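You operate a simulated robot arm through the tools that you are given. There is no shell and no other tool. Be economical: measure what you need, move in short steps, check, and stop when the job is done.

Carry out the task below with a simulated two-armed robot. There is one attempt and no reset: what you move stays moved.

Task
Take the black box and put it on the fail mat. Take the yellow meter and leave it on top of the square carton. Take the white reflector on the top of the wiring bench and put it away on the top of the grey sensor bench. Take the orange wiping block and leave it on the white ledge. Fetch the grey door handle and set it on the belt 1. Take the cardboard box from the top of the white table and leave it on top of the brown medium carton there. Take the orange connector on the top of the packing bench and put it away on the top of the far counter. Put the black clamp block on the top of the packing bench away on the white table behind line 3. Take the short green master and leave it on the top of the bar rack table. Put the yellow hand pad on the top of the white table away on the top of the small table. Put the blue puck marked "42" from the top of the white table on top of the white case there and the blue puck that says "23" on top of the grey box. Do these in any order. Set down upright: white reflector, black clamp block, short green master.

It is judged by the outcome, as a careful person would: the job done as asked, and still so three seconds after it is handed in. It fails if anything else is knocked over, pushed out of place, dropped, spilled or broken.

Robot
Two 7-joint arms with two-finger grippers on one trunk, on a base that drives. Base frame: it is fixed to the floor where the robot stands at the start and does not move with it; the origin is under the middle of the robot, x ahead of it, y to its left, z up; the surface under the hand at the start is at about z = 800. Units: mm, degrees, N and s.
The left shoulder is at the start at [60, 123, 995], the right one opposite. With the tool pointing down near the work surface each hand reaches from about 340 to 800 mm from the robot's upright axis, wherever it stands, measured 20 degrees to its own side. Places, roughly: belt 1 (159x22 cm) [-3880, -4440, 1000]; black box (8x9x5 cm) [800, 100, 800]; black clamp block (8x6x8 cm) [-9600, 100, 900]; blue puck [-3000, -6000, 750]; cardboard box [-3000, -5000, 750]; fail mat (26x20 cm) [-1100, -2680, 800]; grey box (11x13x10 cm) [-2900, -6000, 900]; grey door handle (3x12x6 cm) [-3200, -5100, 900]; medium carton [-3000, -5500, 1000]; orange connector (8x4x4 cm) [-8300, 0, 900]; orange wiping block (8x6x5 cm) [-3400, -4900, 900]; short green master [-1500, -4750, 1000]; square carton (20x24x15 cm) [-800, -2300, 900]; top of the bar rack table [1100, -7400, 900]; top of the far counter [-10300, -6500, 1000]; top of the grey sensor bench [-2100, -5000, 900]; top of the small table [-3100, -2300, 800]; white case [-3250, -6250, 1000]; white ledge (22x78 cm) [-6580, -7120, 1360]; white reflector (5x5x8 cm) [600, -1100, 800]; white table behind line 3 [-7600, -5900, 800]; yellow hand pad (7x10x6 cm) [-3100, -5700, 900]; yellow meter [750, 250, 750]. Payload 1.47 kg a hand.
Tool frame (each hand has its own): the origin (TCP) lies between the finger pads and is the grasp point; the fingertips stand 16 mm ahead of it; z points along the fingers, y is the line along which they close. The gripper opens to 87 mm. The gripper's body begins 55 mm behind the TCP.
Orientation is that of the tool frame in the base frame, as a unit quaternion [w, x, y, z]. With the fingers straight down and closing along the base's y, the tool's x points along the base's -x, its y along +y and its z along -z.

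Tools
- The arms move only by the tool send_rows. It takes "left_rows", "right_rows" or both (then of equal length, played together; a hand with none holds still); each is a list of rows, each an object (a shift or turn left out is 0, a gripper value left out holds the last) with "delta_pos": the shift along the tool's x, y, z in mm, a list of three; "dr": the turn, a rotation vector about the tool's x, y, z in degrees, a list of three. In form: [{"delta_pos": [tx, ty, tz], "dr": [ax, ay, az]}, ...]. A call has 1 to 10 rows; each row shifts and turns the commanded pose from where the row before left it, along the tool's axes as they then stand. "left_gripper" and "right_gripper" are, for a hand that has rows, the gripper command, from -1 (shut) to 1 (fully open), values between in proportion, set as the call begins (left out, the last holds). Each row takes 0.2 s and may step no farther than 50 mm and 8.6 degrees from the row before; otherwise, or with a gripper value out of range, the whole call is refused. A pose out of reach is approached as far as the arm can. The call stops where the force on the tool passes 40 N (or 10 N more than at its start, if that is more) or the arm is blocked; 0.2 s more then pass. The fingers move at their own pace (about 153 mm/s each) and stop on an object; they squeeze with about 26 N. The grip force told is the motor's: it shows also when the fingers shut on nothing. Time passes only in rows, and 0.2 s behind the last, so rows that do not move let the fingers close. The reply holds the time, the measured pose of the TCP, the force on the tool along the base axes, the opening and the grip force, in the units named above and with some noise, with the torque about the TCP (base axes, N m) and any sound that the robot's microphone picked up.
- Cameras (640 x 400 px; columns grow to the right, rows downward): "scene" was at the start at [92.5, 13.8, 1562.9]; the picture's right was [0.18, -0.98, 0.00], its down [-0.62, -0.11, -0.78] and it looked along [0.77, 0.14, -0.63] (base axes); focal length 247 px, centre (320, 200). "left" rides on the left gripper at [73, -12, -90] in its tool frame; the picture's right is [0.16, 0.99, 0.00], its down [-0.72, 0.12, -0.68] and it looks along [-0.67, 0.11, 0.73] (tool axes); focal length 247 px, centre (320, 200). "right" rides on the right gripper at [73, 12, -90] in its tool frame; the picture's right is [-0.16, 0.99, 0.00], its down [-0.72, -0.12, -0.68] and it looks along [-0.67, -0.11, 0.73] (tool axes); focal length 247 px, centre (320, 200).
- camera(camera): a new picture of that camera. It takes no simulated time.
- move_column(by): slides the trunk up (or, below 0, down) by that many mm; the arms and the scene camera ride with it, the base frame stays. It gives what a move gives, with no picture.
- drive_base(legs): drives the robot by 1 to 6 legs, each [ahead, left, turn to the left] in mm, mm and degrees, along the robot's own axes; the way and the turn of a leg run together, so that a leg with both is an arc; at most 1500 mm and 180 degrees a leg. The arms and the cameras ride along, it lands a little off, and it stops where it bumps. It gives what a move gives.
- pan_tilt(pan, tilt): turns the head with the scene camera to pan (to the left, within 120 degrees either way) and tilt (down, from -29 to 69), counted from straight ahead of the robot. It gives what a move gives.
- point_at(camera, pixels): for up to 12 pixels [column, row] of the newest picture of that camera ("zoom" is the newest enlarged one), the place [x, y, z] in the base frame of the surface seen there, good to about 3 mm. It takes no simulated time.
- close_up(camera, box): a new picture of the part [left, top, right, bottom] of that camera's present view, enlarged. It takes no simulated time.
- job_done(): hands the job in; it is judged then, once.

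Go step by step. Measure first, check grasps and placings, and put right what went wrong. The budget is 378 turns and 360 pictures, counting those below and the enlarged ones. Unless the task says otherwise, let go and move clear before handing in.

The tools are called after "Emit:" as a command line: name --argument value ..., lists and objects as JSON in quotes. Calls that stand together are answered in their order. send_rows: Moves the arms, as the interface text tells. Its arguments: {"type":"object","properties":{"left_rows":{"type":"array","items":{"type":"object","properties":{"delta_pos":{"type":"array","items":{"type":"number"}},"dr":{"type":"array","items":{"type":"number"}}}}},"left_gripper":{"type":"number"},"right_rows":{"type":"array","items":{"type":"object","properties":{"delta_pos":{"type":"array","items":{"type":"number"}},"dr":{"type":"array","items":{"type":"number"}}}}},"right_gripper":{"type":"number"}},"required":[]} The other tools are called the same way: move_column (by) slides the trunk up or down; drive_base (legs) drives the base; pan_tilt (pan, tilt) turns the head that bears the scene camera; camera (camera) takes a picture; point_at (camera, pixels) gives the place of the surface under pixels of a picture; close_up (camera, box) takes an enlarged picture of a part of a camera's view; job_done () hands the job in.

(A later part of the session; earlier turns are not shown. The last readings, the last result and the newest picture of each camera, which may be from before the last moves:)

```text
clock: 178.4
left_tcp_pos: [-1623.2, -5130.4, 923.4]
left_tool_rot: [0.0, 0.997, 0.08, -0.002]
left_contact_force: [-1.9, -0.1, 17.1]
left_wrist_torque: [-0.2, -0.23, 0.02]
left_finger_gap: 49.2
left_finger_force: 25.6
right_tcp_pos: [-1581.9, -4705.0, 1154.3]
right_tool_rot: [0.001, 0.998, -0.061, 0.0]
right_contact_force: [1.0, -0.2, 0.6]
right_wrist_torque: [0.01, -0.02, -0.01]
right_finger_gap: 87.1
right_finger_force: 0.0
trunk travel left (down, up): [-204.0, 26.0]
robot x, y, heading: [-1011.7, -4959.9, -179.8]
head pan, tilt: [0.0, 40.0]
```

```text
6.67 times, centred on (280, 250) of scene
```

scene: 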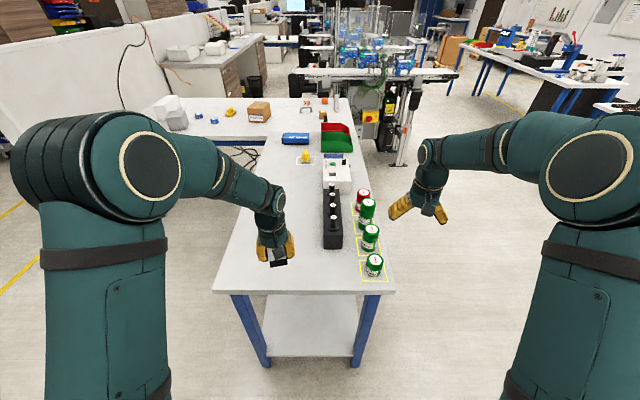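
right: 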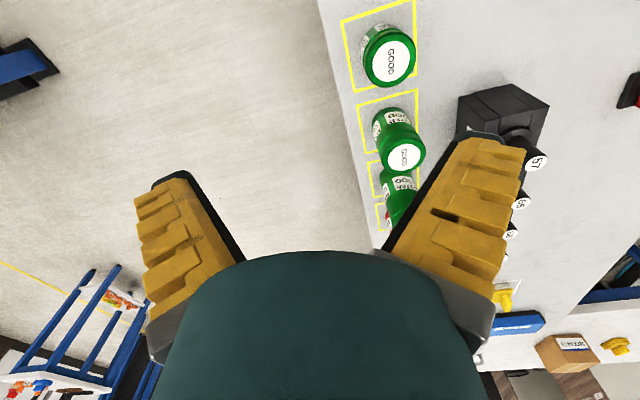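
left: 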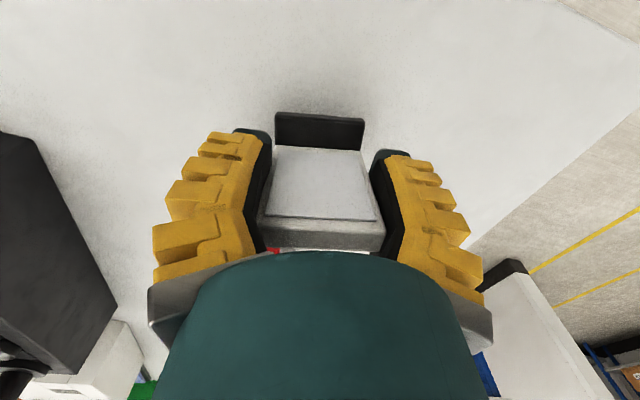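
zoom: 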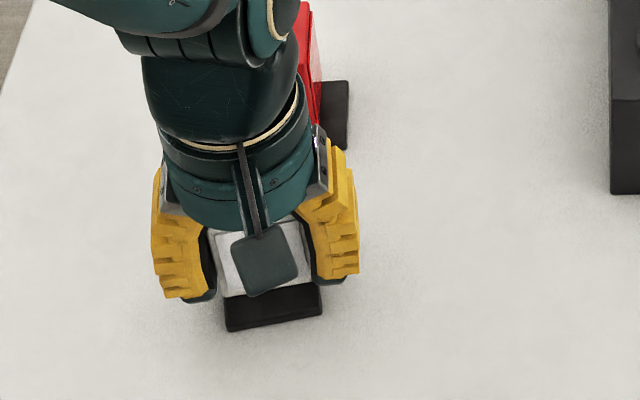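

Contact at 17 N, standing level. Releasing and rising straight up.

Emit:
send_rows --left_rows '[{}, {}, {}]' --left_gripper 1

Emit:
send_rows --left_rows '[{"delta_pos": [0, 0, -30]}, {"delta_pos": [0, 0, -45]}, {"delta_pos": [0, 0, -45]}, {"delta_pos": [0, 0, -45]}, {"delta_pos": [40, 0, 0]}, {"delta_pos": [40, 0, 0]}, {"delta_pos": [40, 0, 0]}]'

Emit:
camera --camera "left"

Emit:
close_up --camera "scene" --box '[220, 180, 420, 305]'

```text
clock: 179.2
left_tcp_pos: [-1623.3, -5129.4, 921.1]
left_tool_rot: [0.0, 0.997, 0.079, 0.0]
left_contact_force: [-0.6, -1.1, 0.1]
left_wrist_torque: [0.02, 0.03, 0.0]
left_finger_gap: 87.2
left_finger_force: 0.1
right_tcp_pos: [-1583.4, -4706.3, 1153.8]
right_tool_rot: [0.0, 0.998, -0.061, 0.0]
right_contact_force: [0.2, 0.1, 1.0]
right_wrist_torque: [-0.01, -0.01, -0.02]
right_finger_gap: 87.0
right_finger_force: 0.0
trunk travel left (down, up): [-204.0, 26.0]
robot x, y, heading: [-1009.0, -4958.3, -179.5]
head pan, tilt: [0.0, 40.0]
```

```text
clock: 180.8
left_tcp_pos: [-1503.7, -5115.5, 1085.6]
left_tool_rot: [0.0, 0.997, 0.08, 0.0]
left_contact_force: [-0.1, 0.0, -1.4]
left_wrist_torque: [-0.03, 0.02, -0.01]
left_finger_gap: 86.9
left_finger_force: 0.1
right_tcp_pos: [-1581.2, -4705.7, 1154.7]
right_tool_rot: [0.0, 0.998, -0.06, -0.001]
right_contact_force: [0.3, 0.6, -0.2]
right_wrist_torque: [0.0, 0.02, 0.02]
right_finger_gap: 86.9
right_finger_force: 0.1
trunk travel left (down, up): [-204.0, 26.0]
robot x, y, heading: [-1011.0, -4961.9, -179.6]
head pan, tilt: [0.0, 40.0]
```

```text
307 pictures are left
```

left: 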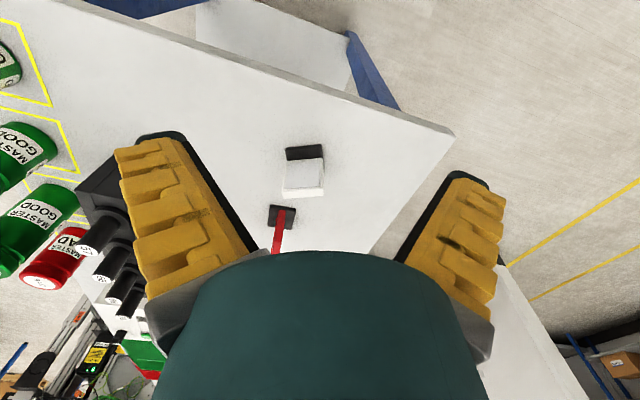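

```text
3.20 times, centred on (320, 242) of scene
```

zoom: 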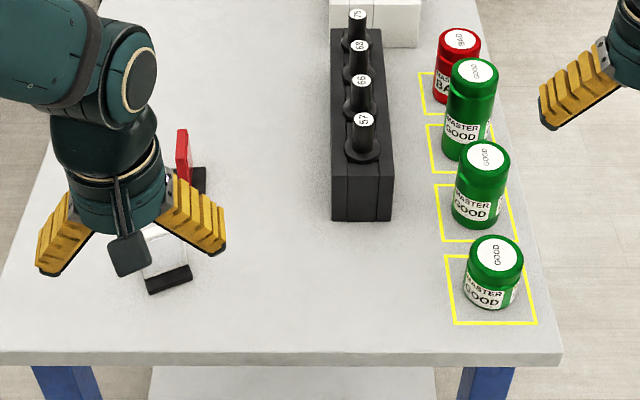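

The reflector stands upright. Now the short green master at zoom (495,270): measuring it and its neighbour.

Emit:
point_at --camera "zoom" --pixels '[[496, 253], [472, 250], [521, 252], [496, 238], [497, 273], [492, 307], [485, 158], [480, 228], [510, 300]]'

```text
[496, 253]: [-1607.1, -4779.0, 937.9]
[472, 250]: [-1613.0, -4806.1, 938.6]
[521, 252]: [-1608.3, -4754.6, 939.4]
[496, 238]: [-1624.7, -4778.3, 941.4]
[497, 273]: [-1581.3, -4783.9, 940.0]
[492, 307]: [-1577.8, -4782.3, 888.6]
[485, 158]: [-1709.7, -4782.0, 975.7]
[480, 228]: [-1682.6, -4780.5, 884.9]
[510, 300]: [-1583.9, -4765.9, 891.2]
```

Master centre is (-1605,-4780), about 54 mm across and 60 tall. Moving the right hand over it and down.

Emit:
send_rows --right_rows '[{"delta_pos": [-7, 38.6, 0], "dr": [0, 0, -3.5]}, {"delta_pos": [-7, 38.6, 0], "dr": [0, 0, -3.5]}, {"delta_pos": [0, 0, 45]}, {"delta_pos": [0, 0, 45]}, {"delta_pos": [0, 0, 45]}]' --right_gripper 1

Emit:
camera --camera "right"

```text
clock: 182.0
left_tcp_pos: [-1505.3, -5114.4, 1084.8]
left_tool_rot: [0.0, 0.997, 0.08, 0.0]
left_contact_force: [0.0, -0.6, -0.5]
left_wrist_torque: [0.01, -0.02, -0.01]
left_finger_gap: 86.9
left_finger_force: 0.1
right_tcp_pos: [-1603.9, -4781.2, 1018.9]
right_tool_rot: [-0.001, 1.0, 0.001, 0.0]
right_contact_force: [-0.9, 0.4, 0.0]
right_wrist_torque: [0.04, 0.0, -0.04]
right_finger_gap: 86.9
right_finger_force: 0.0
trunk travel left (down, up): [-204.0, 26.0]
robot x, y, heading: [-1013.6, -4958.7, -180.0]
head pan, tilt: [0.0, 40.0]
```

```text
305 pictures are left
```

right: 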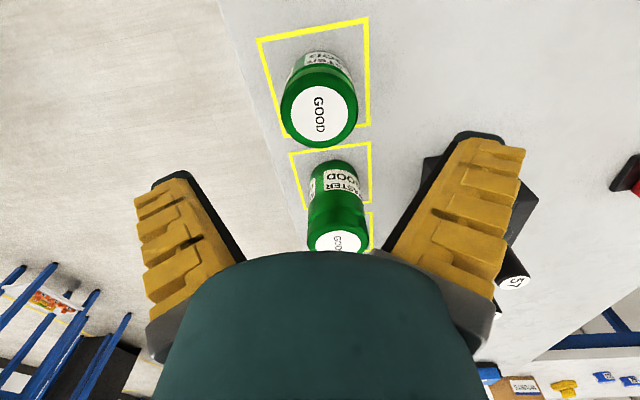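

Aligned with the master. Descending, closing and lifting slowly.

Emit:
send_rows --right_rows '[{"delta_pos": [0, 0, 45]}, {"delta_pos": [0, 0, 40]}, {"delta_pos": [0, 0, 22]}, {}]'

Emit:
send_rows --right_rows '[{}, {}, {}, {}]' --right_gripper -1

Emit:
send_rows --right_rows '[{"delta_pos": [0, 0, -4]}, {"delta_pos": [0, 0, -6]}, {"delta_pos": [0, 0, -20]}, {"delta_pos": [0, 0, -35]}, {"delta_pos": [0, 0, -45]}, {"delta_pos": [0, 0, -45]}]'

Emit:
camera --camera "right"

```text
clock: 183.0
left_tcp_pos: [-1503.2, -5113.9, 1084.8]
left_tool_rot: [0.0, 0.997, 0.08, 0.0]
left_contact_force: [0.6, -0.1, 0.6]
left_wrist_torque: [-0.02, -0.05, 0.0]
left_finger_gap: 87.0
left_finger_force: 0.1
right_tcp_pos: [-1602.4, -4783.6, 912.1]
right_tool_rot: [0.001, 1.0, 0.0, 0.002]
right_contact_force: [0.1, -0.3, 0.0]
right_wrist_torque: [0.03, 0.01, 0.0]
right_finger_gap: 87.0
right_finger_force: 0.0
trunk travel left (down, up): [-204.0, 26.0]
robot x, y, heading: [-1010.3, -4967.7, -179.9]
head pan, tilt: [0.0, 40.0]
```

```text
clock: 184.0
left_tcp_pos: [-1504.7, -5113.9, 1084.2]
left_tool_rot: [-0.001, 0.997, 0.079, 0.001]
left_contact_force: [-0.3, 0.3, -0.2]
left_wrist_torque: [-0.02, -0.01, 0.02]
left_finger_gap: 86.9
left_finger_force: 0.1
right_tcp_pos: [-1600.9, -4785.3, 913.1]
right_tool_rot: [-0.001, 1.0, 0.001, 0.001]
right_contact_force: [0.4, -0.5, 0.1]
right_wrist_torque: [-0.01, 0.02, 0.01]
right_finger_gap: 57.9
right_finger_force: 26.2
trunk travel left (down, up): [-204.0, 26.0]
robot x, y, heading: [-1010.4, -4962.4, -179.7]
head pan, tilt: [0.0, 40.0]
```

```text
clock: 185.4
left_tcp_pos: [-1502.4, -5114.5, 1083.9]
left_tool_rot: [0.0, 0.997, 0.079, 0.0]
left_contact_force: [-0.4, 0.0, -0.5]
left_wrist_torque: [-0.02, 0.07, -0.03]
left_finger_gap: 86.9
left_finger_force: 0.0
right_tcp_pos: [-1601.2, -4782.9, 1064.9]
right_tool_rot: [0.0, 1.0, 0.0, 0.001]
right_contact_force: [0.0, 0.5, -2.7]
right_wrist_torque: [0.0, 0.02, 0.01]
right_finger_gap: 57.7
right_finger_force: 25.9
trunk travel left (down, up): [-204.0, 26.0]
robot x, y, heading: [-1008.1, -4960.7, -180.0]
head pan, tilt: [0.0, 40.0]
```

```text
304 pictures are left
```

right: 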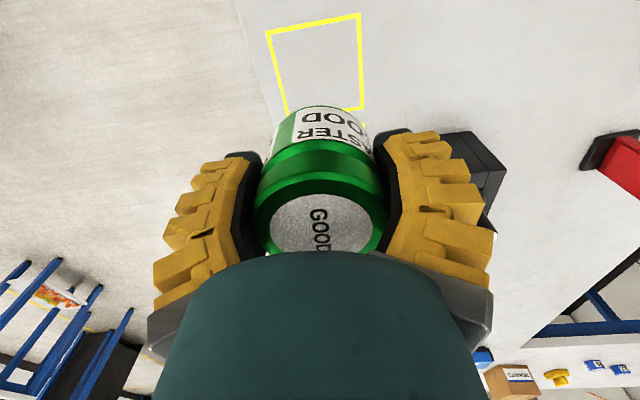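

The master is held (2.7 N). I'll tuck it back, back off and look towards the bar rack table corner.

Emit:
send_rows --right_rows '[{"delta_pos": [45, 0, 0]}, {"delta_pos": [45, 0, 0]}, {"delta_pos": [30, 0, 0]}]'

Emit:
drive_base --legs '[[-400, 0, 0], [0, 0, 90]]'

Emit:
pan_tilt --pan 25 --tilt 20

Emit:
camera --camera "scene"

```text
clock: 186.2
left_tcp_pos: [-1503.2, -5115.7, 1086.1]
left_tool_rot: [0.0, 0.997, 0.08, 0.0]
left_contact_force: [-0.8, 0.6, 1.2]
left_wrist_torque: [0.01, -0.02, 0.02]
left_finger_gap: 87.1
left_finger_force: 0.1
right_tcp_pos: [-1484.2, -4782.7, 1065.7]
right_tool_rot: [0.001, 1.0, 0.0, 0.0]
right_contact_force: [0.6, 0.2, -2.5]
right_wrist_torque: [-0.03, 0.01, 0.0]
right_finger_gap: 57.5
right_finger_force: 26.2
trunk travel left (down, up): [-204.0, 26.0]
robot x, y, heading: [-1008.6, -4967.4, -180.0]
head pan, tilt: [0.0, 40.0]
```

```text
clock: 192.4
left_tcp_pos: [-478.2, -5460.3, 1084.3]
left_tool_rot: [0.0, 0.662, 0.749, 0.0]
left_contact_force: [0.1, -0.5, -0.6]
left_wrist_torque: [-0.02, 0.02, -0.01]
left_finger_gap: 87.0
left_finger_force: 0.1
right_tcp_pos: [-808.5, -5429.9, 1063.2]
right_tool_rot: [0.0, 0.72, 0.694, 0.0]
right_contact_force: [0.5, 0.2, -2.2]
right_wrist_torque: [-0.02, 0.01, 0.03]
right_finger_gap: 57.5
right_finger_force: 26.1
trunk travel left (down, up): [-204.0, 26.0]
robot x, y, heading: [-608.8, -4961.8, -91.9]
head pan, tilt: [0.0, 40.0]
```

```text
clock: 193.3
left_tcp_pos: [-477.4, -5462.3, 1083.6]
left_tool_rot: [0.0, 0.662, 0.749, 0.0]
left_contact_force: [-0.1, -0.7, -1.0]
left_wrist_torque: [0.0, -0.01, -0.01]
left_finger_gap: 86.9
left_finger_force: 0.0
right_tcp_pos: [-809.6, -5428.9, 1064.0]
right_tool_rot: [-0.001, 0.719, 0.695, 0.0]
right_contact_force: [0.2, -0.5, -3.2]
right_wrist_torque: [0.0, -0.03, -0.04]
right_finger_gap: 57.3
right_finger_force: 26.1
trunk travel left (down, up): [-204.0, 26.0]
robot x, y, heading: [-614.5, -4962.9, -91.9]
head pan, tilt: [25.0, 20.0]
```

```text
303 pictures are left
```

scene: 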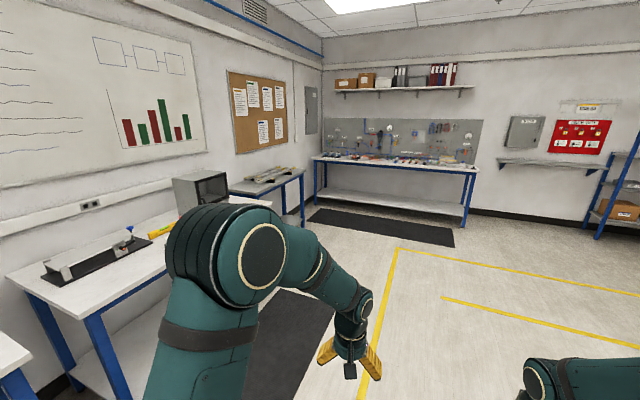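

The bar rack table looks to be the small corner table at (270,185). Measuring it.

Emit:
close_up --camera "scene" --box '[170, 140, 330, 240]'

Emit:
point_at --camera "scene" --pixels '[[235, 190], [270, 193], [302, 172], [320, 159], [475, 172], [270, 178], [300, 220], [440, 240]]'

```text
4.00 times, centred on (250, 190) of scene
```

zoom: 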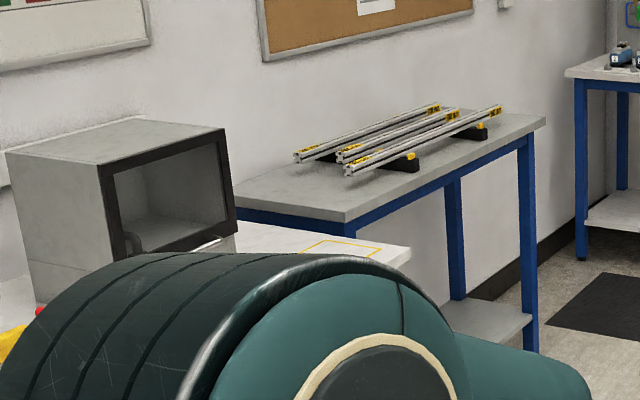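

```text
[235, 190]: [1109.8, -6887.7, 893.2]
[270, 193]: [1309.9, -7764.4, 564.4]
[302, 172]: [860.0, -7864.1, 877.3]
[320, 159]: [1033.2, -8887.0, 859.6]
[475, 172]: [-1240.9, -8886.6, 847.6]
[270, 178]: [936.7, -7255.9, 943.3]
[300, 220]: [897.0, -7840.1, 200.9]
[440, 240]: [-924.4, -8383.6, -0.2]
```

Emit:
point_at --camera "zoom" --pixels '[[345, 218], [240, 192], [543, 122], [440, 108], [347, 168], [297, 155], [497, 108], [410, 168], [320, 195], [400, 200], [480, 160], [280, 180]]'

```text
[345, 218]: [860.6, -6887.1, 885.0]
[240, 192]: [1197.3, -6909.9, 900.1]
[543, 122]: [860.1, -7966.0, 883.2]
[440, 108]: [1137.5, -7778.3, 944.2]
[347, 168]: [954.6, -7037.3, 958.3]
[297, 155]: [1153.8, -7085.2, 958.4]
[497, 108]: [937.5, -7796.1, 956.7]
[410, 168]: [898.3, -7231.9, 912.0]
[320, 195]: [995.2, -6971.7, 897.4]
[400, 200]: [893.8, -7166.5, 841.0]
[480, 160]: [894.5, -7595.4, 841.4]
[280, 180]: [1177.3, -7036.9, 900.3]
```

Emit:
point_at --camera "zoom" --pixels '[[410, 250], [380, 262], [330, 240], [235, 235]]'

```text
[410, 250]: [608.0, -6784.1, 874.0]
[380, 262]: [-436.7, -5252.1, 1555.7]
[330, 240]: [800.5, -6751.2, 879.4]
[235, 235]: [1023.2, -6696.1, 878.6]
```

Bench end is at (608,-6784); bar table spans x≥860, y -6887..-7966, top z≈899, with bars starting at y≈-7037. I'll tuck the left hand and drive over, facing it.

Emit:
send_rows --left_rows '[{"delta_pos": [45, 0, 0]}, {"delta_pos": [45, 0, 0]}, {"delta_pos": [45, 0, 0]}]'

Emit:
drive_base --legs '[[1450, 0, 2], [440, 0, 0], [0, 0, 90], [600, 0, 0]]'

Emit:
pan_tilt --pan 0 --tilt 35

Emit:
camera --camera "scene"

```text
clock: 194.1
left_tcp_pos: [-492.6, -5328.5, 1083.9]
left_tool_rot: [0.0, 0.662, 0.75, 0.0]
left_contact_force: [-0.2, -0.1, -0.3]
left_wrist_torque: [-0.06, 0.02, -0.01]
left_finger_gap: 86.9
left_finger_force: 0.0
right_tcp_pos: [-809.1, -5429.2, 1064.8]
right_tool_rot: [-0.001, 0.719, 0.695, 0.0]
right_contact_force: [0.1, 0.2, -2.3]
right_wrist_torque: [-0.02, -0.01, 0.03]
right_finger_gap: 57.1
right_finger_force: 26.4
trunk travel left (down, up): [-204.0, 26.0]
robot x, y, heading: [-611.7, -4962.2, -92.1]
head pan, tilt: [25.0, 20.0]
```

```text
clock: 210.3
left_tcp_pos: [371.9, -6701.3, 1084.4]
left_tool_rot: [0.0, -0.078, 0.997, 0.001]
left_contact_force: [0.2, -0.3, 0.8]
left_wrist_torque: [0.03, -0.03, -0.01]
left_finger_gap: 87.1
left_finger_force: 0.1
right_tcp_pos: [483.0, -7014.7, 1063.0]
right_tool_rot: [-0.001, 0.002, 1.0, 0.0]
right_contact_force: [0.2, 0.5, -2.4]
right_wrist_torque: [-0.02, 0.0, 0.01]
right_finger_gap: 56.9
right_finger_force: 26.2
trunk travel left (down, up): [-204.0, 26.0]
robot x, y, heading: [6.7, -6833.2, -0.2]
head pan, tilt: [25.0, 20.0]
```

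```text
clock: 211.2
left_tcp_pos: [372.2, -6702.0, 1083.6]
left_tool_rot: [-0.001, -0.078, 0.997, 0.0]
left_contact_force: [0.2, -0.6, -0.4]
left_wrist_torque: [-0.01, 0.0, 0.0]
left_finger_gap: 86.9
left_finger_force: 0.1
right_tcp_pos: [481.9, -7014.4, 1064.1]
right_tool_rot: [-0.001, 0.002, 1.0, 0.001]
right_contact_force: [0.9, 0.0, -2.5]
right_wrist_torque: [0.0, 0.02, 0.02]
right_finger_gap: 57.3
right_finger_force: 25.7
trunk travel left (down, up): [-204.0, 26.0]
robot x, y, heading: [7.8, -6838.2, 0.1]
head pan, tilt: [0.0, 35.0]
```

```text
301 pictures are left
```

scene: 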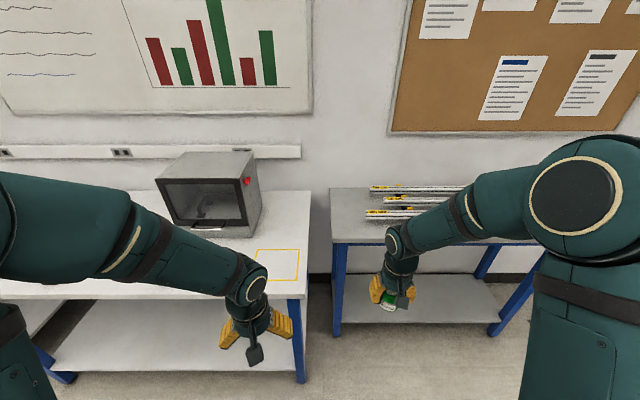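

The bar table is ahead right with its free end near (350,220). Measuring the bar ends and the free area.

Emit:
point_at --camera "scene" --pixels '[[333, 240], [331, 190], [371, 188], [386, 201], [368, 212], [350, 215], [355, 235], [376, 222]]'

```text
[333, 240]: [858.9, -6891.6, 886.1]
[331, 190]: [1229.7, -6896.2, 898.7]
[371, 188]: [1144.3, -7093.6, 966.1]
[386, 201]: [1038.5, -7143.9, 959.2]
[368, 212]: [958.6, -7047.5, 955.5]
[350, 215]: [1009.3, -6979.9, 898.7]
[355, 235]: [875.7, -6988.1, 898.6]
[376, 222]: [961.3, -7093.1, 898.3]
```

I'll drive 215 mm ahead and extend the right hand to about (960,-6963).

Emit:
drive_base --legs '[[215, 0, 0]]'

Emit:
send_rows --right_rows '[{"delta_pos": [-43, 9, 0]}, {"delta_pos": [-43, 9, 0]}, {"delta_pos": [-43, 9, 0]}, {"delta_pos": [-43, 9, 0]}, {"delta_pos": [-43, 9, 0]}, {"delta_pos": [-43, 7, 0]}, {}]'

Emit:
camera --camera "right"

Emit:
camera --camera "scene"

```text
clock: 212.8
left_tcp_pos: [583.2, -6700.6, 1083.0]
left_tool_rot: [-0.001, -0.078, 0.997, 0.0]
left_contact_force: [0.2, -0.2, -1.0]
left_wrist_torque: [-0.04, 0.0, 0.0]
left_finger_gap: 87.0
left_finger_force: 0.0
right_tcp_pos: [694.5, -7015.2, 1063.1]
right_tool_rot: [-0.001, 0.001, 1.0, 0.001]
right_contact_force: [0.4, 0.8, -2.7]
right_wrist_torque: [0.0, -0.02, -0.03]
right_finger_gap: 57.0
right_finger_force: 25.9
trunk travel left (down, up): [-204.0, 26.0]
robot x, y, heading: [216.2, -6832.8, 0.1]
head pan, tilt: [0.0, 35.0]
```

```text
clock: 214.4
left_tcp_pos: [581.0, -6701.9, 1085.2]
left_tool_rot: [0.0, -0.077, 0.997, 0.0]
left_contact_force: [-0.5, -0.4, 0.2]
left_wrist_torque: [-0.01, 0.0, 0.02]
left_finger_gap: 87.0
left_finger_force: 0.1
right_tcp_pos: [949.9, -6960.9, 1063.9]
right_tool_rot: [-0.001, 0.001, 1.0, 0.0]
right_contact_force: [-0.2, 0.1, -2.9]
right_wrist_torque: [-0.01, 0.0, 0.0]
right_finger_gap: 56.8
right_finger_force: 25.8
trunk travel left (down, up): [-204.0, 26.0]
robot x, y, heading: [218.0, -6835.6, -0.5]
head pan, tilt: [0.0, 35.0]
```

```text
300 pictures are left
```

right: 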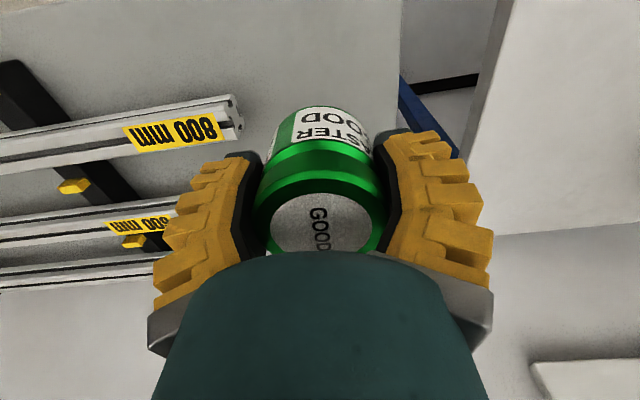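

```text
299 pictures are left
```

scene: 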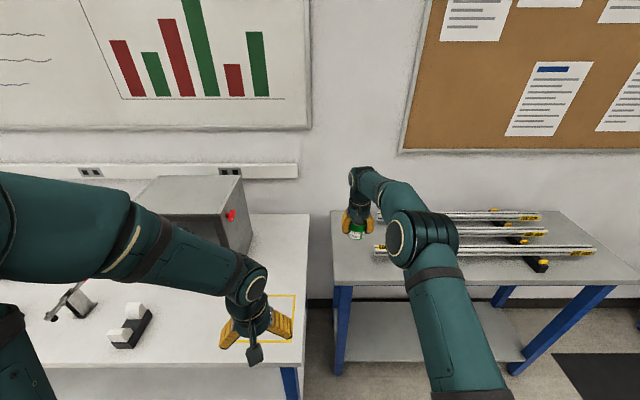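

Clear of the bar ends. Lowering to just above the tabletop.

Emit:
send_rows --right_rows '[{"delta_pos": [0, 0, 40]}, {"delta_pos": [0, 0, 40]}, {"delta_pos": [0, 0, 36]}, {"delta_pos": [0, 0, 6]}, {}]'

Emit:
send_rows --right_rows '[{"delta_pos": [0, 0, 3]}, {"delta_pos": [0, 0, 3]}, {}]'

Emit:
send_rows --right_rows '[{"delta_pos": [0, 0, 2]}, {"delta_pos": [0, 0, 1]}, {}]'

```text
clock: 215.6
left_tcp_pos: [582.1, -6702.0, 1083.0]
left_tool_rot: [0.0, -0.078, 0.997, 0.0]
left_contact_force: [0.0, -0.5, -0.8]
left_wrist_torque: [0.02, -0.01, 0.0]
left_finger_gap: 87.0
left_finger_force: 0.1
right_tcp_pos: [947.1, -6963.6, 940.3]
right_tool_rot: [-0.001, 0.001, 1.0, 0.0]
right_contact_force: [-0.4, 0.5, -2.3]
right_wrist_torque: [-0.01, -0.02, 0.0]
right_finger_gap: 57.0
right_finger_force: 26.1
trunk travel left (down, up): [-204.0, 26.0]
robot x, y, heading: [216.8, -6830.2, -0.1]
head pan, tilt: [0.0, 35.0]
```

```text
clock: 216.4
left_tcp_pos: [582.2, -6701.7, 1084.6]
left_tool_rot: [0.0, -0.078, 0.997, -0.001]
left_contact_force: [0.4, 0.1, 0.9]
left_wrist_torque: [-0.03, -0.02, -0.02]
left_finger_gap: 87.2
left_finger_force: 0.1
right_tcp_pos: [950.0, -6963.2, 934.9]
right_tool_rot: [0.0, 0.001, 1.0, -0.001]
right_contact_force: [-0.3, 0.6, -2.8]
right_wrist_torque: [-0.02, 0.0, 0.01]
right_finger_gap: 56.9
right_finger_force: 25.9
trunk travel left (down, up): [-204.0, 26.0]
robot x, y, heading: [219.0, -6831.1, 0.1]
head pan, tilt: [0.0, 35.0]
```

```text
clock: 217.2
left_tcp_pos: [581.5, -6701.9, 1084.6]
left_tool_rot: [0.0, -0.078, 0.997, 0.0]
left_contact_force: [0.0, -0.6, 0.4]
left_wrist_torque: [0.01, -0.02, -0.01]
left_finger_gap: 87.0
left_finger_force: 0.0
right_tcp_pos: [951.2, -6962.3, 933.9]
right_tool_rot: [0.0, 0.0, 1.0, 0.0]
right_contact_force: [-3.3, -0.3, 11.2]
right_wrist_torque: [0.08, 0.43, 0.0]
right_finger_gap: 57.3
right_finger_force: 26.3
trunk travel left (down, up): [-204.0, 26.0]
robot x, y, heading: [218.5, -6834.3, 0.4]
head pan, tilt: [0.0, 35.0]
```

Contact at 11 N. Releasing, rising and retracting.

Emit:
send_rows --right_rows '[{}, {}, {}]' --right_gripper 1

Emit:
send_rows --right_rows '[{"delta_pos": [0, 0, -30]}, {"delta_pos": [0, 0, -45]}, {"delta_pos": [0, 0, -45]}, {"delta_pos": [0, 0, -30]}, {"delta_pos": [45, 0, 0]}, {"delta_pos": [45, 0, 0]}, {"delta_pos": [45, 0, 0]}, {"delta_pos": [45, 0, 0]}, {"delta_pos": [45, 0, 0]}]'

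Emit:
camera --camera "scene"

```text
clock: 218.0
left_tcp_pos: [583.0, -6701.3, 1083.9]
left_tool_rot: [0.0, -0.077, 0.997, 0.0]
left_contact_force: [-0.2, 0.6, 0.3]
left_wrist_torque: [0.0, 0.01, 0.0]
left_finger_gap: 87.1
left_finger_force: 0.0
right_tcp_pos: [950.6, -6963.8, 932.3]
right_tool_rot: [-0.001, 0.001, 1.0, 0.0]
right_contact_force: [0.2, 2.2, -1.3]
right_wrist_torque: [0.08, 0.0, 0.0]
right_finger_gap: 84.0
right_finger_force: 0.0
trunk travel left (down, up): [-204.0, 26.0]
robot x, y, heading: [217.5, -6832.9, 0.1]
head pan, tilt: [0.0, 35.0]
```

```text
clock: 220.0
left_tcp_pos: [581.0, -6701.7, 1084.9]
left_tool_rot: [0.0, -0.078, 0.997, 0.0]
left_contact_force: [0.6, 0.2, 0.1]
left_wrist_torque: [0.03, -0.01, -0.01]
left_finger_gap: 87.2
left_finger_force: 0.2
right_tcp_pos: [725.4, -6966.0, 1082.3]
right_tool_rot: [0.001, 0.001, 1.0, 0.0]
right_contact_force: [0.1, -0.5, -1.1]
right_wrist_torque: [0.06, 0.0, -0.01]
right_finger_gap: 86.8
right_finger_force: 0.0
trunk travel left (down, up): [-204.0, 26.0]
robot x, y, heading: [216.7, -6835.8, -0.0]
head pan, tilt: [0.0, 35.0]
```

```text
298 pictures are left
```

scene: 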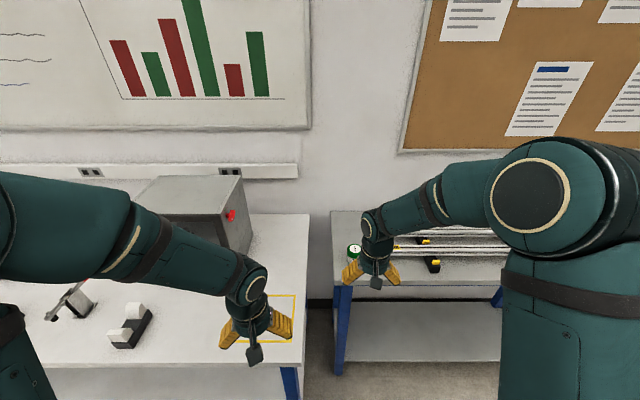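

The gap reached only 84 mm at first on release, so I'll check that the bars and the master are in order.

Emit:
send_rows --right_rows '[{"delta_pos": [45, 0, 0]}, {"delta_pos": [45, -10, 0]}, {"delta_pos": [45, -10, 0]}, {"delta_pos": [0, -45, 0]}, {"delta_pos": [0, -45, 0]}]'

Emit:
close_up --camera "scene" --box '[320, 190, 560, 340]'

```text
clock: 221.2
left_tcp_pos: [580.6, -6702.6, 1084.6]
left_tool_rot: [0.0, -0.078, 0.997, 0.0]
left_contact_force: [0.1, -0.4, 0.9]
left_wrist_torque: [-0.03, 0.01, 0.01]
left_finger_gap: 87.1
left_finger_force: 0.1
right_tcp_pos: [589.7, -7074.4, 1081.7]
right_tool_rot: [-0.001, 0.0, 1.0, 0.001]
right_contact_force: [-0.3, 0.6, -0.4]
right_wrist_torque: [-0.02, 0.0, 0.03]
right_finger_gap: 87.1
right_finger_force: 0.0
trunk travel left (down, up): [-204.0, 26.0]
robot x, y, heading: [215.6, -6835.3, 0.3]
head pan, tilt: [0.0, 35.0]
```

```text
2.67 times, centred on (440, 265) of scene
```

zoom: 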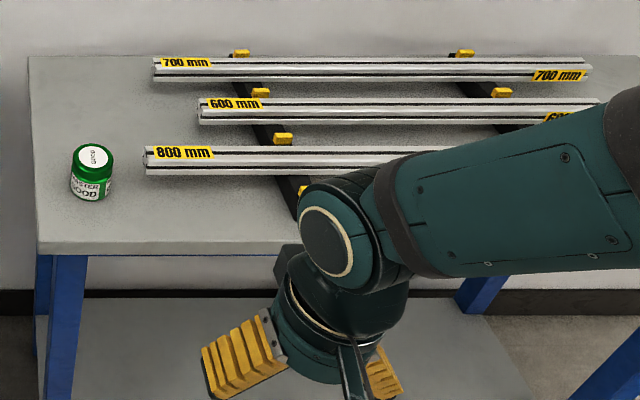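

Emit:
point_at --camera "zoom" --pixels '[[146, 158], [200, 110], [155, 68], [93, 157], [40, 245], [35, 60]]'

```text
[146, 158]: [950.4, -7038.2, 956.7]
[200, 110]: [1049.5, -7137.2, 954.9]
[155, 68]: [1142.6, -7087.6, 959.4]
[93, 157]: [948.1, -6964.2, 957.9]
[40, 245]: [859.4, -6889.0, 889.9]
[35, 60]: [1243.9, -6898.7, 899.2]
```

The bars are unmoved (end still at y≈-7038) and the master stands upright. Next, the white table: I'll drive back west and look at it.

Emit:
drive_base --legs '[[-900, 0, 0], [0, 0, 90], [0, 0, 90], [500, -800, 0]]'

Emit:
pan_tilt --pan 0 --tilt 25

Emit:
camera --camera "scene"

```text
clock: 240.5
left_tcp_pos: [-1524.3, -6156.0, 1083.0]
left_tool_rot: [0.0, 0.997, 0.072, 0.0]
left_contact_force: [-0.2, 0.4, 0.1]
left_wrist_torque: [0.0, 0.0, -0.03]
left_finger_gap: 87.0
left_finger_force: 0.1
right_tcp_pos: [-1529.1, -5784.6, 1081.6]
right_tool_rot: [0.0, 1.0, -0.008, 0.001]
right_contact_force: [0.5, -0.2, -0.6]
right_wrist_torque: [0.0, 0.01, -0.03]
right_finger_gap: 87.2
right_finger_force: 0.0
trunk travel left (down, up): [-204.0, 26.0]
robot x, y, heading: [-1161.2, -6025.0, 179.0]
head pan, tilt: [0.0, 35.0]
```

```text
clock: 241.2
left_tcp_pos: [-1524.4, -6156.0, 1083.5]
left_tool_rot: [0.001, 0.997, 0.071, 0.0]
left_contact_force: [-0.5, -0.8, 0.1]
left_wrist_torque: [-0.03, -0.02, -0.02]
left_finger_gap: 87.1
left_finger_force: 0.0
right_tcp_pos: [-1528.7, -5783.7, 1080.6]
right_tool_rot: [0.001, 1.0, -0.008, 0.001]
right_contact_force: [-0.3, -0.2, 0.0]
right_wrist_torque: [0.02, 0.02, 0.03]
right_finger_gap: 87.0
right_finger_force: 0.0
trunk travel left (down, up): [-204.0, 26.0]
robot x, y, heading: [-1159.4, -6024.5, 179.4]
head pan, tilt: [0.0, 25.0]
```

```text
296 pictures are left
```

scene: 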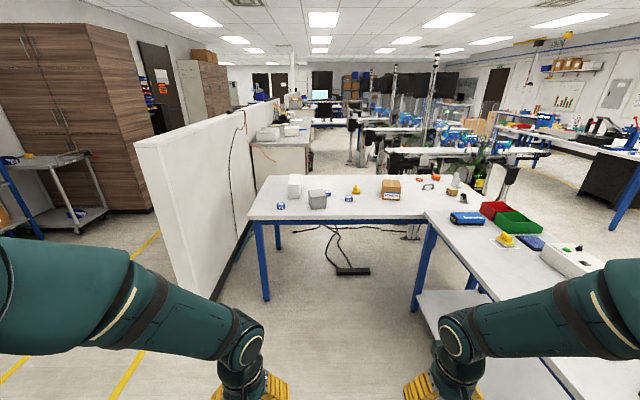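

The white table is ahead with pucks, grey and white boxes. I'll check the partition distance and table edge before approaching.

Emit:
point_at --camera "scene" --pixels '[[215, 295], [245, 215], [415, 218], [150, 145], [312, 195], [294, 183], [280, 205], [350, 197], [390, 188], [265, 300]]'

Emit:
close_up --camera "scene" --box '[240, 150, 500, 240]'

```text
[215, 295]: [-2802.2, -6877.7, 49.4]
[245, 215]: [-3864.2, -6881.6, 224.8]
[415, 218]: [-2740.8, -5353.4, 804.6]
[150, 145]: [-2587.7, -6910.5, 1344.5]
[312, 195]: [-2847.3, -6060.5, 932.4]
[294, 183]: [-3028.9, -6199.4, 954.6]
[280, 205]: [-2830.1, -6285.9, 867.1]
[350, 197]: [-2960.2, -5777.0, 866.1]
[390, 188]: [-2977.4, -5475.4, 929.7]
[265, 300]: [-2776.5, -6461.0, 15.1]
```

```text
2.46 times, centred on (370, 195) of scene
```

zoom: 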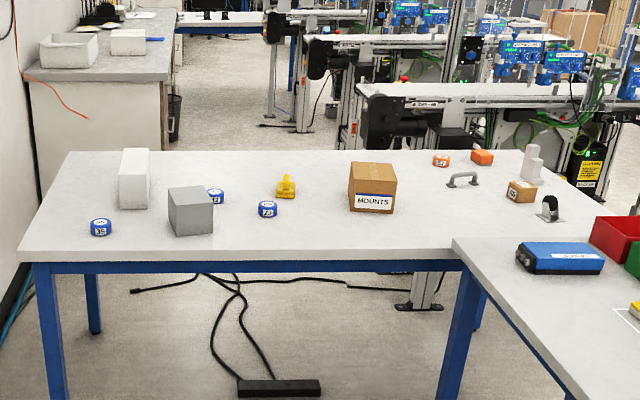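

I see three blue pucks, the pad, the MOUNTS carton, small brown box, handle and orange block. Driving up to the table.

Emit:
drive_base --legs '[[1180, 0, 1]]'

Emit:
pan_tilt --pan 0 --tilt 40

Emit:
camera --camera "scene"

Emit:
close_up --camera "scene" --box '[200, 140, 440, 290]'

```text
clock: 247.3
left_tcp_pos: [-2725.0, -6113.2, 1083.7]
left_tool_rot: [-0.001, 0.998, 0.057, 0.001]
left_contact_force: [0.1, 0.3, -0.1]
left_wrist_torque: [0.03, -0.02, 0.0]
left_finger_gap: 86.9
left_finger_force: 0.1
right_tcp_pos: [-2718.8, -5741.3, 1081.8]
right_tool_rot: [0.0, 1.0, -0.022, 0.001]
right_contact_force: [0.5, -0.4, 0.0]
right_wrist_torque: [0.02, -0.03, -0.02]
right_finger_gap: 87.1
right_finger_force: 0.1
trunk travel left (down, up): [-204.0, 26.0]
robot x, y, heading: [-2354.8, -5996.6, 177.7]
head pan, tilt: [0.0, 25.0]
```

```text
clock: 248.0
left_tcp_pos: [-2725.2, -6113.0, 1084.9]
left_tool_rot: [0.0, 0.998, 0.057, 0.0]
left_contact_force: [0.4, 0.1, 0.1]
left_wrist_torque: [-0.01, 0.03, 0.03]
left_finger_gap: 87.0
left_finger_force: 0.0
right_tcp_pos: [-2718.7, -5742.4, 1081.4]
right_tool_rot: [0.0, 1.0, -0.021, 0.001]
right_contact_force: [0.0, -0.4, 0.4]
right_wrist_torque: [-0.02, -0.01, 0.05]
right_finger_gap: 86.9
right_finger_force: 0.0
trunk travel left (down, up): [-204.0, 26.0]
robot x, y, heading: [-2356.2, -5993.4, 177.5]
head pan, tilt: [0.0, 40.0]
```

```text
294 pictures are left
```

scene: 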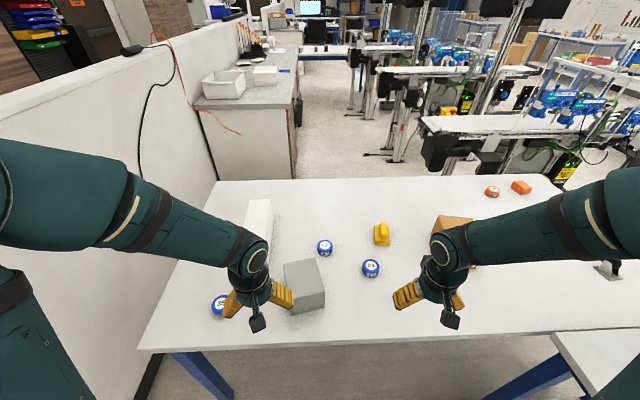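

```text
2.67 times, centred on (320, 215) of scene
```

zoom: 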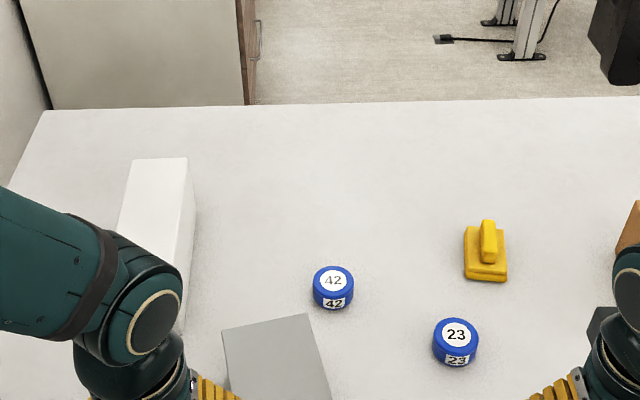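

Emit:
point_at --camera "zoom" --pixels '[[332, 280], [313, 284], [354, 284], [455, 335], [434, 335], [478, 335], [488, 240], [485, 268], [305, 317], [325, 385], [160, 163], [160, 220]]'

Emit:
point_at --camera "scene" --pixels '[[285, 265], [317, 258], [324, 292], [293, 312], [305, 280], [248, 200], [270, 200], [272, 225], [246, 225], [267, 262], [140, 348], [220, 182]]'

```text
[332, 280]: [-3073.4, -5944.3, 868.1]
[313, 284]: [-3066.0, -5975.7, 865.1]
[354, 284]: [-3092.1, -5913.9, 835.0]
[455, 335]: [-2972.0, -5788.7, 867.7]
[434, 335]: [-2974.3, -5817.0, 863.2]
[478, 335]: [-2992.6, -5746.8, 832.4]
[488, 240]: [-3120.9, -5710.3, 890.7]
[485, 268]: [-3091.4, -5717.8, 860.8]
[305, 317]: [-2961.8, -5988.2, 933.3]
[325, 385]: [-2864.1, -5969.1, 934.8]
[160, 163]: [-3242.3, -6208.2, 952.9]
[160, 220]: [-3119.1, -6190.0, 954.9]
```

```text
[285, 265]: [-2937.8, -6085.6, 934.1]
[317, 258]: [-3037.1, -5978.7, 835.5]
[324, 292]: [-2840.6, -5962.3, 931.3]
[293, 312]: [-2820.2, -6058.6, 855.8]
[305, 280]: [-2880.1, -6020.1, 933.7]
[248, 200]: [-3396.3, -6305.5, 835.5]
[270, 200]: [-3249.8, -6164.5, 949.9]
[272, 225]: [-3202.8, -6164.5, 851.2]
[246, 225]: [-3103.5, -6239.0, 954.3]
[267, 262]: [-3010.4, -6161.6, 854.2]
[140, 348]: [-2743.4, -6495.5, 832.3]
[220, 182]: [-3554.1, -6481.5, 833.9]
```

Puck "42" is at (-3073,-5945), "23" at (-2972,-5788); table 835, grey box top 934, white case top 954. Left hand goes above puck 42 first.

Emit:
send_rows --left_rows '[{"delta_pos": [-36.3, -23, 0]}, {"delta_pos": [-36.3, -23, 0]}, {"delta_pos": [-36.3, -23, 0]}, {"delta_pos": [-36.3, -23, 0]}, {"delta_pos": [-36.3, -23, 0]}, {"delta_pos": [-36.3, -23, 0]}, {"delta_pos": [-36.3, -23, 0]}, {"delta_pos": [-36.3, -23, 0]}, {"delta_pos": [-36.3, -23, 0]}, {"delta_pos": [0, 0, 45]}]' --left_gripper 1

Emit:
camera --camera "left"

```text
clock: 250.2
left_tcp_pos: [-3076.3, -5946.0, 1040.3]
left_tool_rot: [-0.001, 0.998, 0.057, 0.0]
left_contact_force: [-0.1, -0.4, -0.8]
left_wrist_torque: [0.02, 0.03, -0.02]
left_finger_gap: 86.9
left_finger_force: 0.2
right_tcp_pos: [-2718.3, -5740.5, 1081.6]
right_tool_rot: [-0.001, 1.0, -0.021, 0.001]
right_contact_force: [0.0, -1.3, 0.5]
right_wrist_torque: [0.04, 0.0, 0.0]
right_finger_gap: 86.8
right_finger_force: 0.1
trunk travel left (down, up): [-204.0, 26.0]
robot x, y, heading: [-2353.2, -5993.4, 177.8]
head pan, tilt: [0.0, 40.0]
```

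```text
292 pictures are left
```

left: 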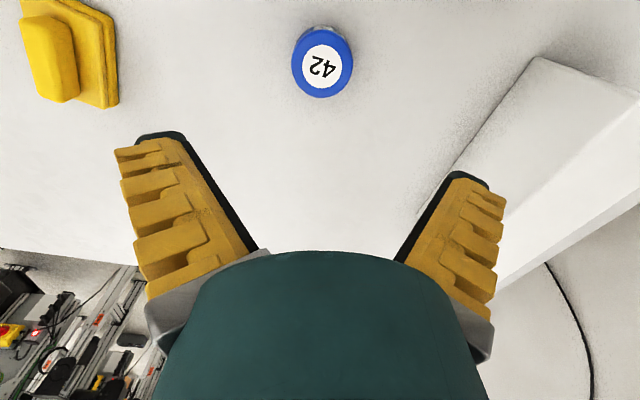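

Puck 42 is right below. I'll confirm its centre and the white case's corners in this view.

Emit:
point_at --camera "left" --pixels '[[322, 68], [295, 68], [351, 65], [539, 60], [634, 100], [450, 190], [520, 120], [560, 130]]'

Emit:
send_rows --left_rows '[{"delta_pos": [0, 0, 48]}, {"delta_pos": [0, 0, 48]}, {"delta_pos": [0, 0, 48]}, {"delta_pos": [0, 0, 30]}, {"delta_pos": [0, 0, 12]}]'

Emit:
send_rows --left_rows '[{}, {}, {}, {}]' --left_gripper -1

Emit:
send_rows --left_rows '[{"delta_pos": [0, 0, -4]}, {"delta_pos": [0, 0, -6]}, {"delta_pos": [0, 0, -20]}, {"delta_pos": [0, 0, -35]}, {"delta_pos": [0, 0, -45]}, {"delta_pos": [0, 0, -45]}]'

Emit:
camera --camera "left"

```text
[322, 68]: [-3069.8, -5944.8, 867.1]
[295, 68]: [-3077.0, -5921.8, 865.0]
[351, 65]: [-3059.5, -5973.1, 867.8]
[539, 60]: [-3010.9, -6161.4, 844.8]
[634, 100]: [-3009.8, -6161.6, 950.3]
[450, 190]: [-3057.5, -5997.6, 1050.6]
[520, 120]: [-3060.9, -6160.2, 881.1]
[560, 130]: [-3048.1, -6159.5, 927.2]
```

```text
clock: 251.4
left_tcp_pos: [-3069.6, -5947.7, 852.1]
left_tool_rot: [0.0, 0.998, 0.057, 0.001]
left_contact_force: [0.6, 0.3, -0.2]
left_wrist_torque: [0.01, 0.0, 0.03]
left_finger_gap: 86.9
left_finger_force: 0.1
left hand out of reach, approached as far as the arm can: row 5
right_tcp_pos: [-2717.7, -5741.2, 1082.2]
right_tool_rot: [0.0, 1.0, -0.022, 0.0]
right_contact_force: [0.3, 0.2, -0.1]
right_wrist_torque: [0.01, 0.02, 0.01]
right_finger_gap: 87.1
right_finger_force: 0.1
trunk travel left (down, up): [-204.0, 26.0]
robot x, y, heading: [-2355.3, -5993.0, 177.6]
head pan, tilt: [0.0, 40.0]
```

```text
clock: 252.4
left_tcp_pos: [-3069.2, -5947.0, 852.7]
left_tool_rot: [-0.001, 0.998, 0.058, 0.0]
left_contact_force: [0.1, 0.3, -0.2]
left_wrist_torque: [-0.04, -0.01, 0.01]
left_finger_gap: 59.5
left_finger_force: 26.2
right_tcp_pos: [-2718.1, -5740.6, 1081.0]
right_tool_rot: [0.0, 1.0, -0.023, 0.002]
right_contact_force: [-0.1, -0.1, 0.0]
right_wrist_torque: [0.01, -0.04, 0.01]
right_finger_gap: 87.0
right_finger_force: 0.0
trunk travel left (down, up): [-204.0, 26.0]
robot x, y, heading: [-2354.7, -5992.8, 177.6]
head pan, tilt: [0.0, 40.0]
```

```text
clock: 253.8
left_tcp_pos: [-3066.4, -5944.8, 1007.3]
left_tool_rot: [0.0, 0.998, 0.057, 0.001]
left_contact_force: [-0.4, -0.4, -1.0]
left_wrist_torque: [0.0, 0.02, 0.01]
left_finger_gap: 59.3
left_finger_force: 25.8
right_tcp_pos: [-2717.7, -5740.7, 1082.1]
right_tool_rot: [0.0, 1.0, -0.022, 0.0]
right_contact_force: [0.4, -0.3, 0.2]
right_wrist_torque: [0.05, 0.0, 0.02]
right_finger_gap: 87.4
right_finger_force: 0.0
trunk travel left (down, up): [-204.0, 26.0]
robot x, y, heading: [-2353.5, -5996.6, 177.5]
head pan, tilt: [0.0, 40.0]
```

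```text
291 pictures are left
```

left: 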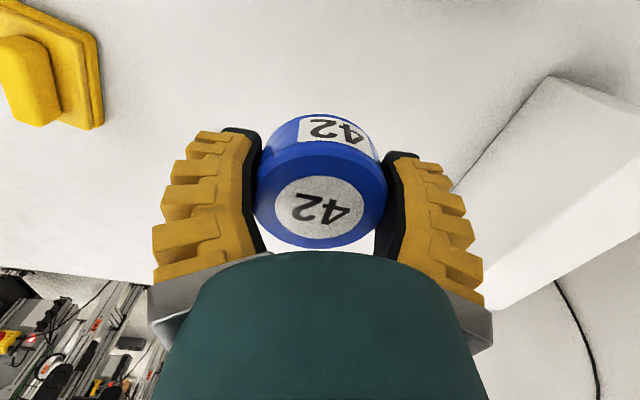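

Puck 42 is held. Moving it over the white case's near end at about (-3066,-6200).

Emit:
send_rows --left_rows '[{"delta_pos": [0, 0, -40]}, {"delta_pos": [-5, 43, 0]}, {"delta_pos": [-5, 43, 0]}, {"delta_pos": [-5, 43, 0]}, {"delta_pos": [-5, 43, 0]}, {"delta_pos": [-5, 43, 0]}, {"delta_pos": [-4, 39, 0]}, {}]'

Emit:
camera --camera "left"

Emit:
camera --camera "scene"

```text
clock: 255.6
left_tcp_pos: [-3068.1, -6200.6, 1049.2]
left_tool_rot: [0.0, 0.998, 0.057, 0.001]
left_contact_force: [-0.7, 0.1, -0.7]
left_wrist_torque: [-0.02, -0.03, 0.01]
left_finger_gap: 59.2
left_finger_force: 25.7
right_tcp_pos: [-2716.9, -5739.7, 1081.3]
right_tool_rot: [0.0, 1.0, -0.021, 0.0]
right_contact_force: [-0.4, -0.6, 0.6]
right_wrist_torque: [-0.01, 0.01, 0.02]
right_finger_gap: 87.1
right_finger_force: 0.1
trunk travel left (down, up): [-204.0, 26.0]
robot x, y, heading: [-2356.8, -5995.4, 177.7]
head pan, tilt: [0.0, 40.0]
```

```text
290 pictures are left
```

left: 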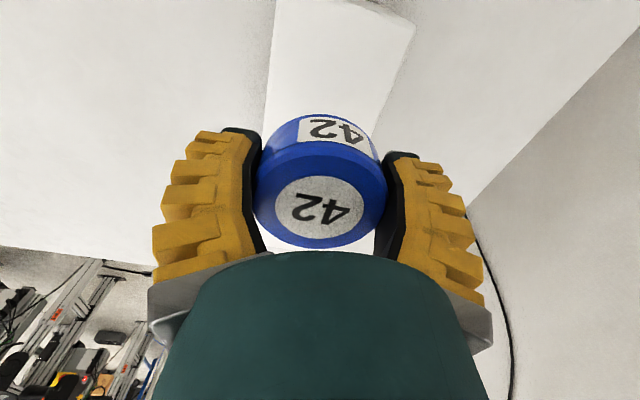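

```text
289 pictures are left
```

scene: 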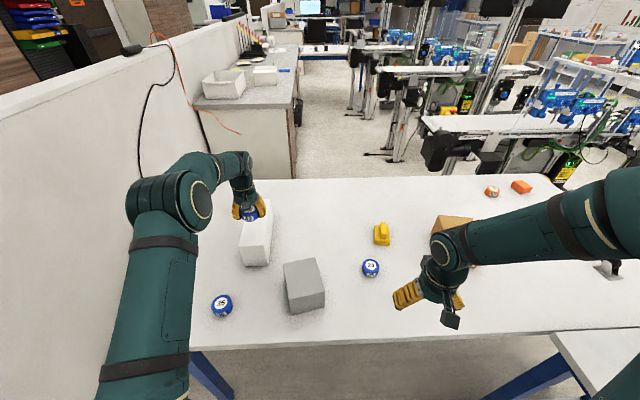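

Emit:
point_at --camera "left" --pixels '[[270, 70], [266, 110], [400, 60], [385, 110], [340, 60], [412, 25], [340, 5]]'

Emit:
close_up --camera "scene" --box '[200, 180, 320, 280]'

```text
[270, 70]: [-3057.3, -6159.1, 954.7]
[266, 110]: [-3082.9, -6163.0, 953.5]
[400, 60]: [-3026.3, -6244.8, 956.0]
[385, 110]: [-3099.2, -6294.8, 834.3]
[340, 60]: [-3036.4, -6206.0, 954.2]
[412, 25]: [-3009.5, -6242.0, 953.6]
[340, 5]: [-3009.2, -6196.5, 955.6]
```

```text
4.00 times, centred on (260, 230) of scene
```

zoom: 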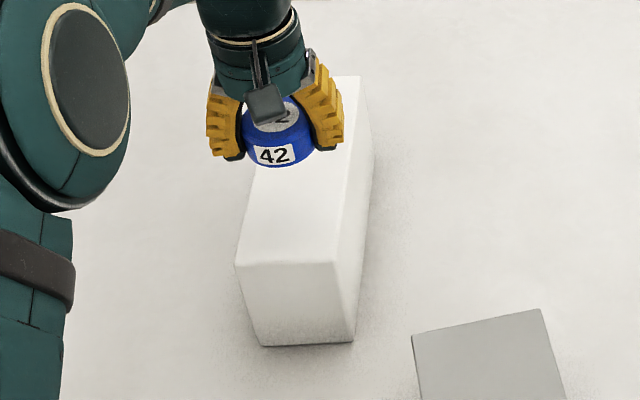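

Case top is y -6160..-6244, so the puck is centred. Lowering onto it.

Emit:
send_rows --left_rows '[{"delta_pos": [0, 0, 40]}, {"delta_pos": [0, 0, 27]}, {"delta_pos": [0, 0, 4]}, {}]'

Emit:
send_rows --left_rows '[{"delta_pos": [0, 0, 3]}, {"delta_pos": [0, 0, 2]}, {}]'

```text
clock: 256.6
left_tcp_pos: [-3070.1, -6201.3, 976.0]
left_tool_rot: [-0.001, 0.998, 0.058, 0.0]
left_contact_force: [-0.1, 1.1, -1.1]
left_wrist_torque: [0.02, -0.04, 0.05]
left_finger_gap: 59.2
left_finger_force: 25.7
right_tcp_pos: [-2719.0, -5740.3, 1081.5]
right_tool_rot: [0.0, 1.0, -0.022, 0.001]
right_contact_force: [0.1, -0.2, 0.3]
right_wrist_torque: [0.0, -0.02, 0.03]
right_finger_gap: 87.1
right_finger_force: 0.1
trunk travel left (down, up): [-204.0, 26.0]
robot x, y, heading: [-2356.7, -5997.7, 177.9]
head pan, tilt: [0.0, 40.0]
```

```text
clock: 257.4
left_tcp_pos: [-3068.5, -6199.5, 972.9]
left_tool_rot: [0.0, 0.998, 0.058, -0.001]
left_contact_force: [-0.4, -1.9, 2.7]
left_wrist_torque: [-0.1, -0.03, -0.03]
left_finger_gap: 59.1
left_finger_force: 26.4
right_tcp_pos: [-2717.5, -5741.5, 1082.7]
right_tool_rot: [0.0, 1.0, -0.022, 0.001]
right_contact_force: [-0.5, 0.3, -0.1]
right_wrist_torque: [0.0, -0.01, -0.01]
right_finger_gap: 87.1
right_finger_force: 0.1
trunk travel left (down, up): [-204.0, 26.0]
robot x, y, heading: [-2353.1, -5993.9, 177.3]
head pan, tilt: [0.0, 40.0]
```

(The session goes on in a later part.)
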